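You operate a simulated robot arm through the tools that you are given. There is no shell and no other tool. Be economical: measure what you need, move in short steps, check, and stop when the job is done.

Carry out the task below with a simulated robot arm. There is one attempt and no reset: what you move stays moved.

TASK
Stack the red dye cartridge from the flat end of the bench on top of the yellow dye cartridge.
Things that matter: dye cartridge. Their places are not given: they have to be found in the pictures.

It is judged by the outcome, as a careful person would: the job done as asked, and still so three seconds after it is handed in. It fails if anything else is knocked over, pushed out of place, dropped, spilled or broken.

THE ROBOT
A 7-joint arm with a two-finger parallel gripper, fixed in place. Base frame: the origin is at the foot of the arm, x ahead of it, y to its left, z up; the work surface is at about z = 0. Lengths are in m, angles in rad, forces in N, time in s.
With the tool pointing down near the work surface it reaches from about 0.24 to 0.62 m from the base axis. Its first joint turns from -1.152 to 1.152 rad. Payload 2.6 kg.
Tool frame: the origin (TCP) lies between the finger pads and is the grasp point; the fingertips stand 0.03 m ahead of it; z points along the fingers, y is the line along which they close. The gripper opens to 0.094 m. The fingers are 0.028 m wide and 0.01 m thick; the gripper's body (0.05 by 0.096 m) begins 0.055 m behind the TCP.
Orientation is told as [roll, pitch, yaw] about the base's x, y, z axes, in that order, counted from this pose: with the fingers straight down and closing along the base's y, the tool's x points along the base's -x, its y along +y and its z along -z.

THE INTERFACE
- The arm moves only by the tool jog_arm. Its arguments are lists of equal length, an entry for each row: "gripper": the opening, from 0 (shut) to 1 (fully open); "linear": the shift along the tool's x, y, z in units of 500 mm (1.0 is 500 mm), a list of three; "rotation": the turn, a rotation vector about the tool's x, y, z in units of 120 degrees (1.0 is 120 degrees), a list of three. In form: {"gripper": [gripper, ...], "linear": [[dx, dy, dz], ...], "rotation": [[rx, ry, rz], ...]}. A call has 1 to 12 rows; each row is the pose to reach, as a shift and turn from the pose commanded when the call began, along the tool's axes at that moment. A call with a number of a shift or a turn outside -1 to 1 is refused whole. A row lasts 0.2 s, in which the tool goes at most 0.05 m and 0.15 rad; a call with a longer step from one row to the next is refused whole, and so is a gripper value outside its range. A pose out of reach is approached as far as the arm can. The call stops where the force on the tool passes 40 N (or 10 N more than at its start, if that is more) or the arm is blocked; 0.2 s more then pass. The fingers move at their own pace (about 0.072 m/s each) and stop on an object; they squeeze with about 20 N. The grip force told is the motor's: it shows also when the fingers shut on nothing. Time passes only in rows, and 0.2 s behind the last, so rows that repeat a pose let the fingers close. It gives the time, the measured TCP pose, the force on the tool (base axes), the opening and the grip force at its end, in the units of the frame above (readings bear some noise).
- Cameras (640 x 400 px; columns grow to the right, rows downward): "scene" is fixed at [0.0427, 0.4316, 0.5797]; the picture's right is [-0.77, -0.64, 0.00], its down [-0.31, 0.37, -0.88] and it looks along [0.56, -0.67, -0.48] (base axes); focal length 328 px, centre (320, 200). "wrist" rides on the gripper at [-0.037, 0, -0.058] in the tool frame; the picture's right is [0.00, -1.00, 0.00], its down [0.97, 0.00, -0.24] and it looks along [0.24, 0.00, 0.97] (tool axes); focal length 218 px, centre (320, 200).
- camera(camera): a new picture of that camera. No time passes.
- pixel_to_xyz(camera, pixels): for up to 12 pixels [column, row] of the newest picture of that camera ("zoom" is the newest enlarged one), the place [x, y, z] in the base frame of the surface seen there, good to about 0.002 m, but the place of the scene camera against the robot may be out by one fixed shift of up to 0.012 m in any direction. No time passes.
- enlarge(camera, box): a new picture of the part [left, top, right, bottom] of that camera's present view, enlarged. No time passes.
- hand_in(): hands the job in; it is judged then, once.

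Work in short steps. Measure before you move; look again where a grasp or a placing could have gone wrong, and mend it. You have 60 turns and 30 pictures in all, the two below and enlarged ones among them. Open the gripper and draw the arm clear of the work before you hand the job in, unless the task says otherwise; then end with one line.

The tools are called after "Call:" as name(argument=value, ...) on one line, values as JSON. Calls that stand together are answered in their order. jog_arm: Moves the arm, as the interface text tells. Its arguments: {"type":"object","properties":{"gripper":{"type":"array"},"linear":{"type":"array"},"rotation":{"type":"array"}},"required":["gripper","linear","rotation"]} The other tools are called the same way: camera (camera) takes a picture; pixel_to_xyz (camera, pixels) gives the place of the surface under pixels of a picture; enlarge (camera, box) takes an enlarged picture of a part of a camera's view; hand_in () hands the job in.

At the start:

```text
t: 0.0
eef_pos: [0.3044, -0.1782, 0.3939]
tool_rot: [0.001, -0.001, 0.002]
contact_force: [0.5, -0.2, 0.1]
grip_width: 0.094
grasp_force: 0.0
```

scene: 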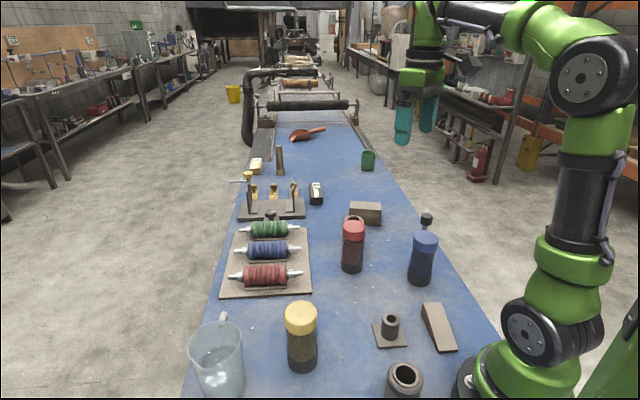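
wrist: 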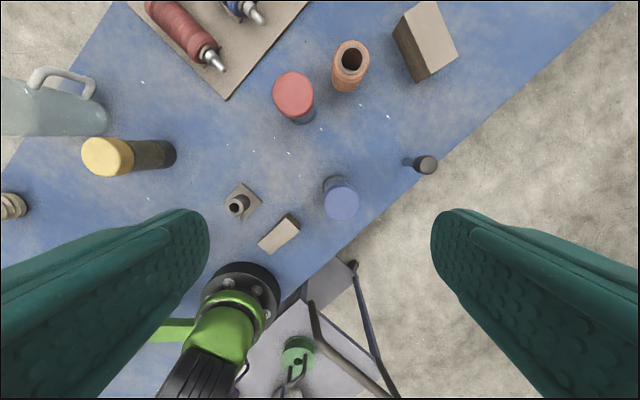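

The scene shows cartridges with red (353,245), yellow (301,335) and blue (423,257) caps. I'll enlarge that area and measure.

Call:
enlarge(camera="scene", box=[180, 140, 500, 400])

Call:
pixel_to_xyz(camera="scene", pixels=[[353, 227], [353, 260], [301, 315], [301, 350], [423, 240], [355, 240], [330, 300], [368, 155], [270, 290], [300, 134], [345, 229], [362, 229]])

Call:
pixel_to_xyz(camera="wrist", pixels=[[293, 90], [275, 93], [312, 90], [293, 74], [293, 107], [303, 122], [100, 157], [118, 157], [165, 154], [341, 203], [350, 62], [250, 130]])

```text
1.54 times, centred on (340, 270) of scene
```

zoom: 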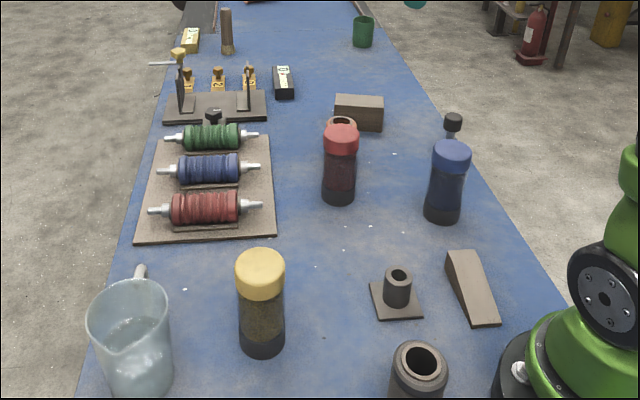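

```text
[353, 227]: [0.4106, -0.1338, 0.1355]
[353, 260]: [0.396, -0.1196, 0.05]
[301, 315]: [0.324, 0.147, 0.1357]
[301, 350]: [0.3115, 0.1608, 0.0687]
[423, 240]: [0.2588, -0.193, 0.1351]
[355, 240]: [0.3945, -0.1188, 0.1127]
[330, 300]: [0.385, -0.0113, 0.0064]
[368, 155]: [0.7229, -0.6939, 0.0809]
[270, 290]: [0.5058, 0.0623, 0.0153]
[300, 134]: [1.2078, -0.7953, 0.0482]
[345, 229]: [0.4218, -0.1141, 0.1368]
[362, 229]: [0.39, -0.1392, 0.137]
```

```text
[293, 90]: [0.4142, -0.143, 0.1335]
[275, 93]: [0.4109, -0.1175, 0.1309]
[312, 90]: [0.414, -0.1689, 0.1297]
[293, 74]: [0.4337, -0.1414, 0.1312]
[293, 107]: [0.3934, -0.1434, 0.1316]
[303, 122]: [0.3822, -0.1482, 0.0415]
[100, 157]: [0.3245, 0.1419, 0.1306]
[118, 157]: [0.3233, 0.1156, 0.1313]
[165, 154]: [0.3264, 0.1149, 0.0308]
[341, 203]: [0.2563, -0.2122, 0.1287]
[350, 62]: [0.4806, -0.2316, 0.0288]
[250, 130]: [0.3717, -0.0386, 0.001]
```

Red's cap is centred near (0.4135, -0.143) with its top at about 0.132. Yellow is near (0.325, 0.142). I move above red and stay high.

Call:
jog_arm(gripper=[1, 1, 1, 1, 1, 1], linear=[[-0.044, 0.014, 0.056], [-0.088, 0.028, 0.112], [-0.131, 0.042, 0.168], [-0.175, 0.056, 0.224], [-0.218, 0.0704, 0.28], [-0.218, 0.0704, 0.28]], rotation=[[0, 0, 0], [0, 0, 0], [0, 0, 0], [0, 0, 0], [0, 0, 0], [0, 0, 0]])

Call:
camera(camera="wrist")

```text
t: 1.4
eef_pos: [0.4128, -0.142, 0.255]
tool_rot: [0.002, -0.001, -0.001]
contact_force: [0.0, 0.3, 0.7]
grip_width: 0.0939
grasp_force: 0.1
```

```text
26 pictures are left
```

wrist: 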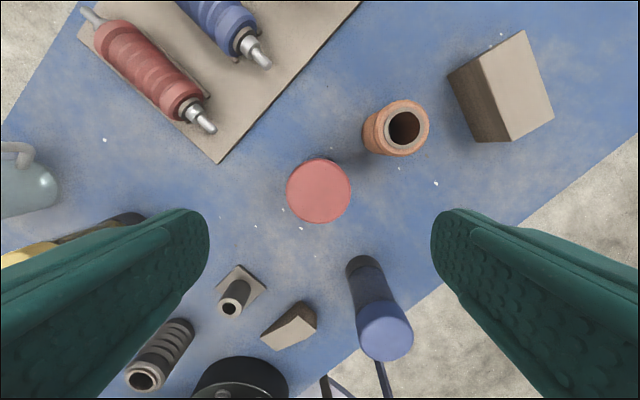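

The red cap is centred at about (320,190). I measure its rim and the copper tube near it.

Call:
pixel_to_xyz(camera="wrist", pixels=[[290, 190], [349, 190], [320, 162], [320, 218], [320, 190], [395, 104], [425, 140], [400, 152], [370, 150], [384, 300], [360, 262], [370, 135]])

```text
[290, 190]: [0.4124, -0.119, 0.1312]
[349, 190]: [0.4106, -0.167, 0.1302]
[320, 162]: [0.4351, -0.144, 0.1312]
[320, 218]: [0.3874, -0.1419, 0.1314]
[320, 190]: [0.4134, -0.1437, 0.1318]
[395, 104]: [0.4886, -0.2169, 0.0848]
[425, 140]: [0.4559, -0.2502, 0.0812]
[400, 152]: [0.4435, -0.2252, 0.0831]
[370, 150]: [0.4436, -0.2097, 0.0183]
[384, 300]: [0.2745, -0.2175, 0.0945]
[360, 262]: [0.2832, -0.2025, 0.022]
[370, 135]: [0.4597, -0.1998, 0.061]
```

The cap centre is (0.412, -0.143), radius about 0.025. The tube is at x>0.443 and y<-0.195, so it clears the fingers. I go straight down to TCP z≈0.095.

Call:
jog_arm(gripper=[1, 1, 1, 1, 1, 1, 1], linear=[[0.001, -0.002, 0.06], [0.001, -0.002, 0.12], [0.001, -0.002, 0.18], [0.001, -0.002, 0.24], [0.001, -0.002, 0.29], [0.001, -0.002, 0.32], [0.001, -0.002, 0.32]], rotation=[[0, 0, 0], [0, 0, 0], [0, 0, 0], [0, 0, 0], [0, 0, 0], [0, 0, 0], [0, 0, 0]])

Call:
camera(camera="scene")

```text
t: 3.0
eef_pos: [0.4136, -0.1447, 0.095]
tool_rot: [0.0, -0.002, 0.0]
contact_force: [-0.5, -0.1, 0.0]
grip_width: 0.094
grasp_force: 0.0
```

```text
25 pictures are left
```

scene: 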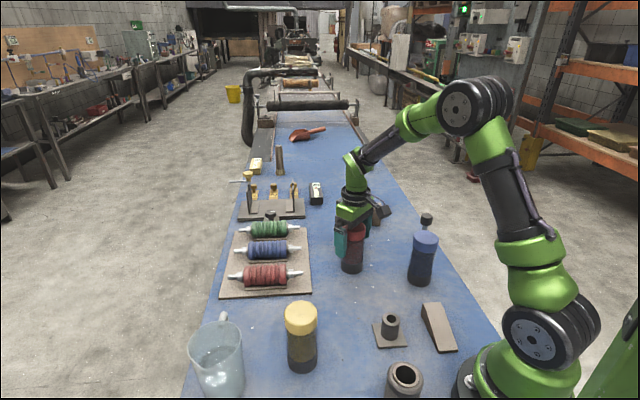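

The fingers straddle red cleanly. I close on it.

Call:
jog_arm(gripper=[0.5, 0.4, 0.3, 0.3, 0.3, 0.3], linear=[[0, 0, 0], [0, 0, 0], [0, 0, 0], [0, 0, 0], [0, 0, 0], [0, 0, 0]], rotation=[[0, 0, 0], [0, 0, 0], [0, 0, 0], [0, 0, 0], [0, 0, 0], [0, 0, 0]])

```text
t: 4.4
eef_pos: [0.4122, -0.1441, 0.0965]
tool_rot: [0.0, 0.0, 0.001]
contact_force: [-0.5, 0.1, 0.4]
grip_width: 0.0581
grasp_force: 19.7
```

It is gripped at 0.058 m with 19.7 N. I lift straight up.

Call:
jog_arm(gripper=[0.3, 0.3, 0.3, 0.3, 0.3, 0.3, 0.3, 0.3], linear=[[0, 0, -0.02], [0, 0, -0.07], [0, 0, -0.13], [0, 0, -0.2], [0, 0, -0.27], [0, 0, -0.34], [0, 0, -0.39], [0, 0, -0.39]], rotation=[[0, 0, 0], [0, 0, 0], [0, 0, 0], [0, 0, 0], [0, 0, 0], [0, 0, 0], [0, 0, 0], [0, 0, 0]])

Call:
camera(camera="scene")

```text
t: 6.2
eef_pos: [0.4129, -0.1454, 0.2913]
tool_rot: [0.0, 0.0, 0.0]
contact_force: [0.2, 0.1, -2.6]
grip_width: 0.0582
grasp_force: 20.0
```

```text
24 pictures are left
```

scene: 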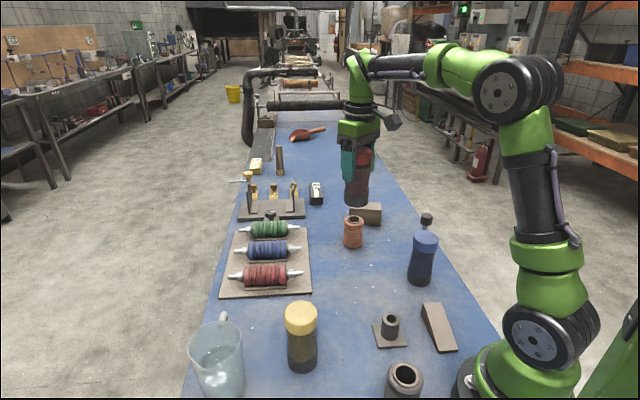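

Red is held. I shift sideways, staying high, to just short of yellow so the wrist camera can measure it.

Call:
jog_arm(gripper=[0.3, 0.3, 0.3, 0.3, 0.3, 0.3, 0.3, 0.3], linear=[[0.02, 0.04, 0], [0.045, 0.1, 0], [0.08, 0.17, 0], [0.105, 0.24, 0], [0.13, 0.305, 0], [0.155, 0.365, 0], [0.176, 0.41, 0], [0.176, 0.41, 0]], rotation=[[0, 0, 0], [0, 0, 0], [0, 0, 0], [0, 0, 0], [0, 0, 0], [0, 0, 0], [0, 0, 0], [0, 0, 0]])

Call:
camera(camera="wrist")

Call:
camera(camera="scene")

```text
t: 8.0
eef_pos: [0.3257, 0.0601, 0.2915]
tool_rot: [0.001, 0.0, -0.002]
contact_force: [0.9, 0.1, -2.6]
grip_width: 0.058
grasp_force: 20.1
```

```text
23 pictures are left
```

wrist: 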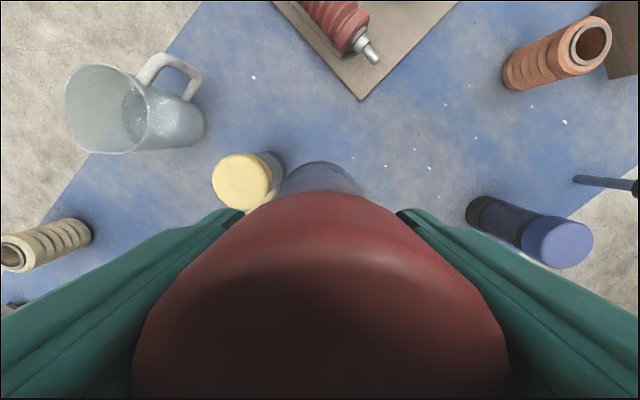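

```text
22 pictures are left
```

scene: 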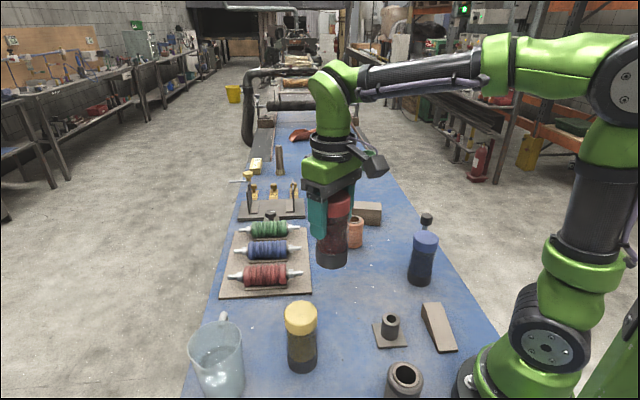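

Yellow's cap shows at (241,181) in the wrist picture. I measure its rim, the jug, and red's lower edge.

Call:
pixel_to_xyz(camera="wrist", pixels=[[214, 182], [241, 182], [266, 182], [241, 157], [241, 206], [100, 70], [130, 150], [200, 130], [192, 95], [140, 130]])

Call:
pixel_to_xyz(camera="scene", pixels=[[301, 315], [287, 315], [315, 315], [300, 304], [300, 325], [332, 255], [320, 255], [345, 255], [333, 265]])

```text
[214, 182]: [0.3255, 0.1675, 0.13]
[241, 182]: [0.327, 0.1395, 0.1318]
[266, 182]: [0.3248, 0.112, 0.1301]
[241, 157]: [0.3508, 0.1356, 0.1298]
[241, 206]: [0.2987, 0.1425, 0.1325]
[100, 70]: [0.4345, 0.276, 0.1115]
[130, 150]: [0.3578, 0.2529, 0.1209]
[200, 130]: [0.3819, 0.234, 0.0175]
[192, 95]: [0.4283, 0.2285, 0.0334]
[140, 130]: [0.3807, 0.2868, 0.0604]
```

```text
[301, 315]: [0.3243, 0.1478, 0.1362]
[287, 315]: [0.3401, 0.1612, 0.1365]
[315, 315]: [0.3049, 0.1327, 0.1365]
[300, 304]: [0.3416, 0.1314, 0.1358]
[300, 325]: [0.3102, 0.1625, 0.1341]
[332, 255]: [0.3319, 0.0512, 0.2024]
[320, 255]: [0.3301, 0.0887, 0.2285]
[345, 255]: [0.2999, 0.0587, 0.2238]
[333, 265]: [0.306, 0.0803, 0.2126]
```

Yellow's cap centre is (0.325, 0.140), top 0.131, and the jug is well clear. I move over it and descend to about 8 mm above contact, then check.

Call:
jog_arm(gripper=[0.3, 0.3, 0.3, 0.3, 0.3, 0.3, 0.3, 0.3, 0.3], linear=[[0, 0.04, 0], [0, 0.09, 0], [0, 0.135, 0], [0, 0.16, 0], [0, 0.16, 0], [0, 0.16, 0.04], [0, 0.16, 0.08], [0, 0.16, 0.112], [0, 0.16, 0.112]], rotation=[[0, 0, 0], [0, 0, 0], [0, 0, 0], [0, 0, 0], [0, 0, 0], [0, 0, 0], [0, 0, 0], [0, 0, 0], [0, 0, 0]])

Call:
enlarge(camera="scene", box=[220, 200, 380, 400])

```text
t: 10.0
eef_pos: [0.3242, 0.1414, 0.2344]
tool_rot: [-0.001, -0.001, 0.0]
contact_force: [0.2, -0.4, -2.1]
grip_width: 0.0583
grasp_force: 20.3
```

```text
2.00 times, centred on (300, 300) of scene
```

zoom: 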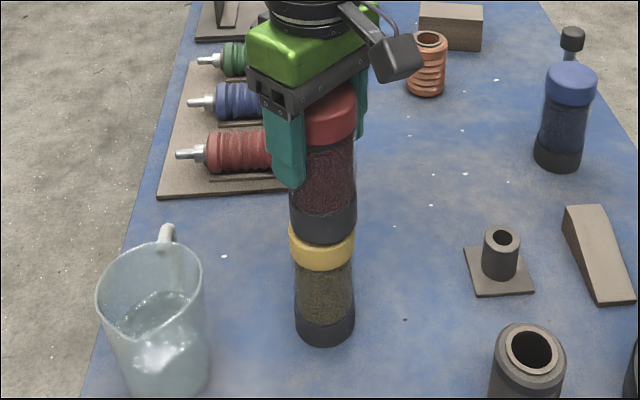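

Red's base at columns 289–357 sits over yellow's cap at 288–354, within about 2 mm. I trim x by +1.5 mm and lower slowly.

Call:
jog_arm(gripper=[0.3, 0.3, 0.3, 0.3, 0.3, 0.3], linear=[[-0.003, 0, 0], [-0.003, 0, 0.004], [-0.003, 0, 0.008], [-0.003, 0, 0.011], [-0.003, 0, 0.013], [-0.003, 0, 0.013]], rotation=[[0, 0, 0], [0, 0, 0], [0, 0, 0], [0, 0, 0], [0, 0, 0], [0, 0, 0]])

Call:
enlarge(camera="scene", box=[250, 250, 350, 380])

```text
t: 11.4
eef_pos: [0.326, 0.1409, 0.2262]
tool_rot: [0.0, 0.0, 0.001]
contact_force: [0.3, -0.5, -1.9]
grip_width: 0.0578
grasp_force: 20.2
```

```text
3.08 times, centred on (300, 315) of scene
```

zoom: 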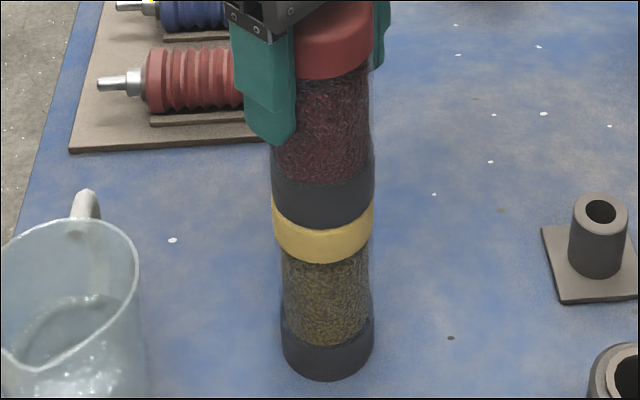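

It is well aligned (red base 271–375, yellow cap 272–375) but the force shows no contact yet. I lower a little more.

Call:
jog_arm(gripper=[0.3, 0.3, 0.3], linear=[[0, 0, 0.002], [0, 0, 0.003], [0, 0, 0.003]], rotation=[[0, 0, 0], [0, 0, 0], [0, 0, 0]])

```text
t: 12.2
eef_pos: [0.3266, 0.1408, 0.2261]
tool_rot: [-0.003, 0.001, -0.001]
contact_force: [-1.0, -0.2, -1.7]
grip_width: 0.058
grasp_force: 20.0
```

Call:
jog_arm(gripper=[0.3, 0.3, 0.3], linear=[[0, 0, 0.002], [0, 0, 0.003], [0, 0, 0.003]], rotation=[[0, 0, 0], [0, 0, 0], [0, 0, 0]])

```text
t: 13.0
eef_pos: [0.3258, 0.1406, 0.2248]
tool_rot: [0.001, -0.003, -0.002]
contact_force: [-0.8, -1.7, 7.1]
grip_width: 0.0583
grasp_force: 19.9
```

The force rose to +7 N, so red is seated. I open slowly.

Call:
jog_arm(gripper=[0.64, 0.66, 0.7, 0.75, 0.85, 0.95, 0.95], linear=[[0, 0, 0], [0, 0, 0], [0, 0, 0], [0, 0, 0], [0, 0, 0], [0, 0, 0], [0, 0, 0]], rotation=[[0, 0, 0], [0, 0, 0], [0, 0, 0], [0, 0, 0], [0, 0, 0], [0, 0, 0], [0, 0, 0]])

Call:
enlarge(camera="scene", box=[220, 200, 380, 400])

```text
t: 14.6
eef_pos: [0.3268, 0.1409, 0.2235]
tool_rot: [0.0, -0.001, -0.001]
contact_force: [0.0, -0.2, 0.9]
grip_width: 0.0892
grasp_force: 0.0
```

```text
2.00 times, centred on (300, 300) of scene
```

zoom: 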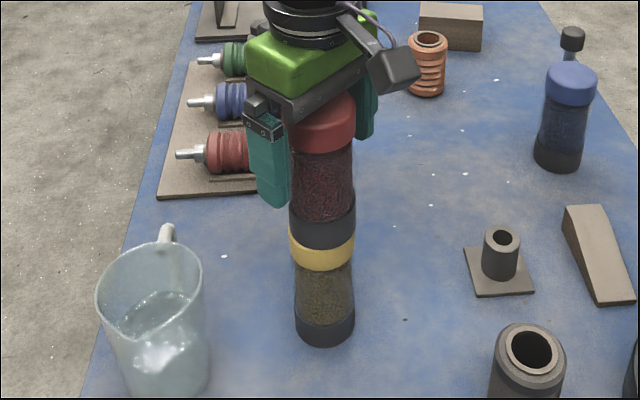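

The stack stands free between the open fingers. I draw straight up.

Call:
jog_arm(gripper=[0.95, 0.95, 0.95, 0.95, 0.95, 0.95, 0.95], linear=[[0, 0, -0.02], [0, 0, -0.06], [0, 0, -0.11], [0, 0, -0.16], [0, 0, -0.21], [0, 0, -0.26], [0, 0, -0.26]], rotation=[[0, 0, 0], [0, 0, 0], [0, 0, 0], [0, 0, 0], [0, 0, 0], [0, 0, 0], [0, 0, 0]])

Call:
camera(camera="scene")

```text
t: 16.2
eef_pos: [0.3252, 0.1419, 0.3537]
tool_rot: [0.002, -0.001, -0.001]
contact_force: [-0.2, 1.0, 0.2]
grip_width: 0.0894
grasp_force: 0.0
```

```text
18 pictures are left
```

scene: 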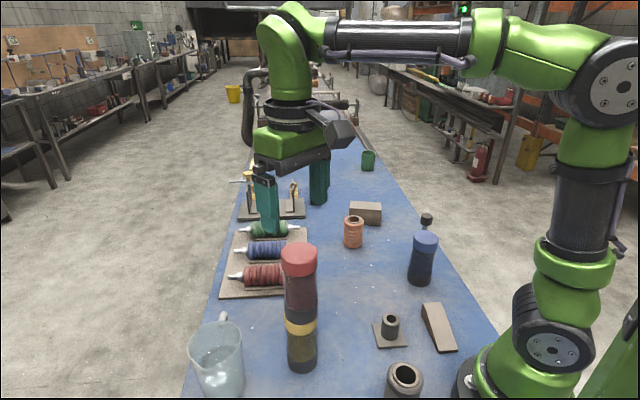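

The stack stands upright and nothing else has moved. I move the arm aside at this height.

Call:
jog_arm(gripper=[0.95, 0.95, 0.95, 0.95, 0.95, 0.95], linear=[[0, -0.05, -0.02], [0, -0.12, -0.04], [0, -0.2, -0.04], [0, -0.28, -0.04], [0, -0.34, -0.04], [0, -0.34, -0.04]], rotation=[[0, 0, 0], [0, 0, 0], [0, 0, 0], [0, 0, 0], [0, 0, 0], [0, 0, 0]])

Call:
camera(camera="scene")

```text
t: 17.6
eef_pos: [0.3248, -0.0295, 0.3739]
tool_rot: [-0.002, 0.0, 0.002]
contact_force: [-0.6, 0.5, -0.6]
grip_width: 0.0894
grasp_force: 0.0
```

```text
17 pictures are left
```

scene: 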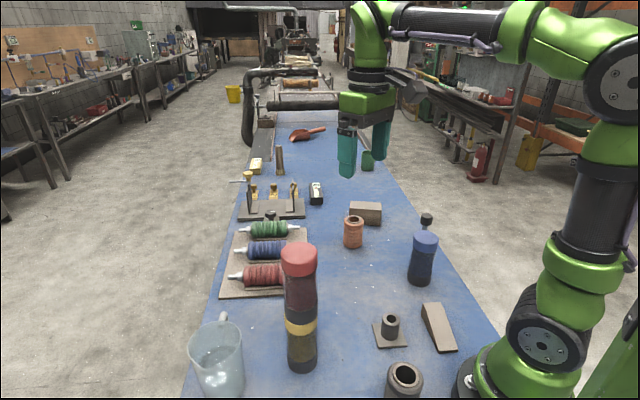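

The stack is stable and the arm is clear, so I hand in.

Call:
hand_in()

```text
The job is handed in.
```

The red dye cartridge is stacked upright on the yellow one, nothing else looked disturbed in the last picture, and the job is handed in with the gripper open and the arm clear.
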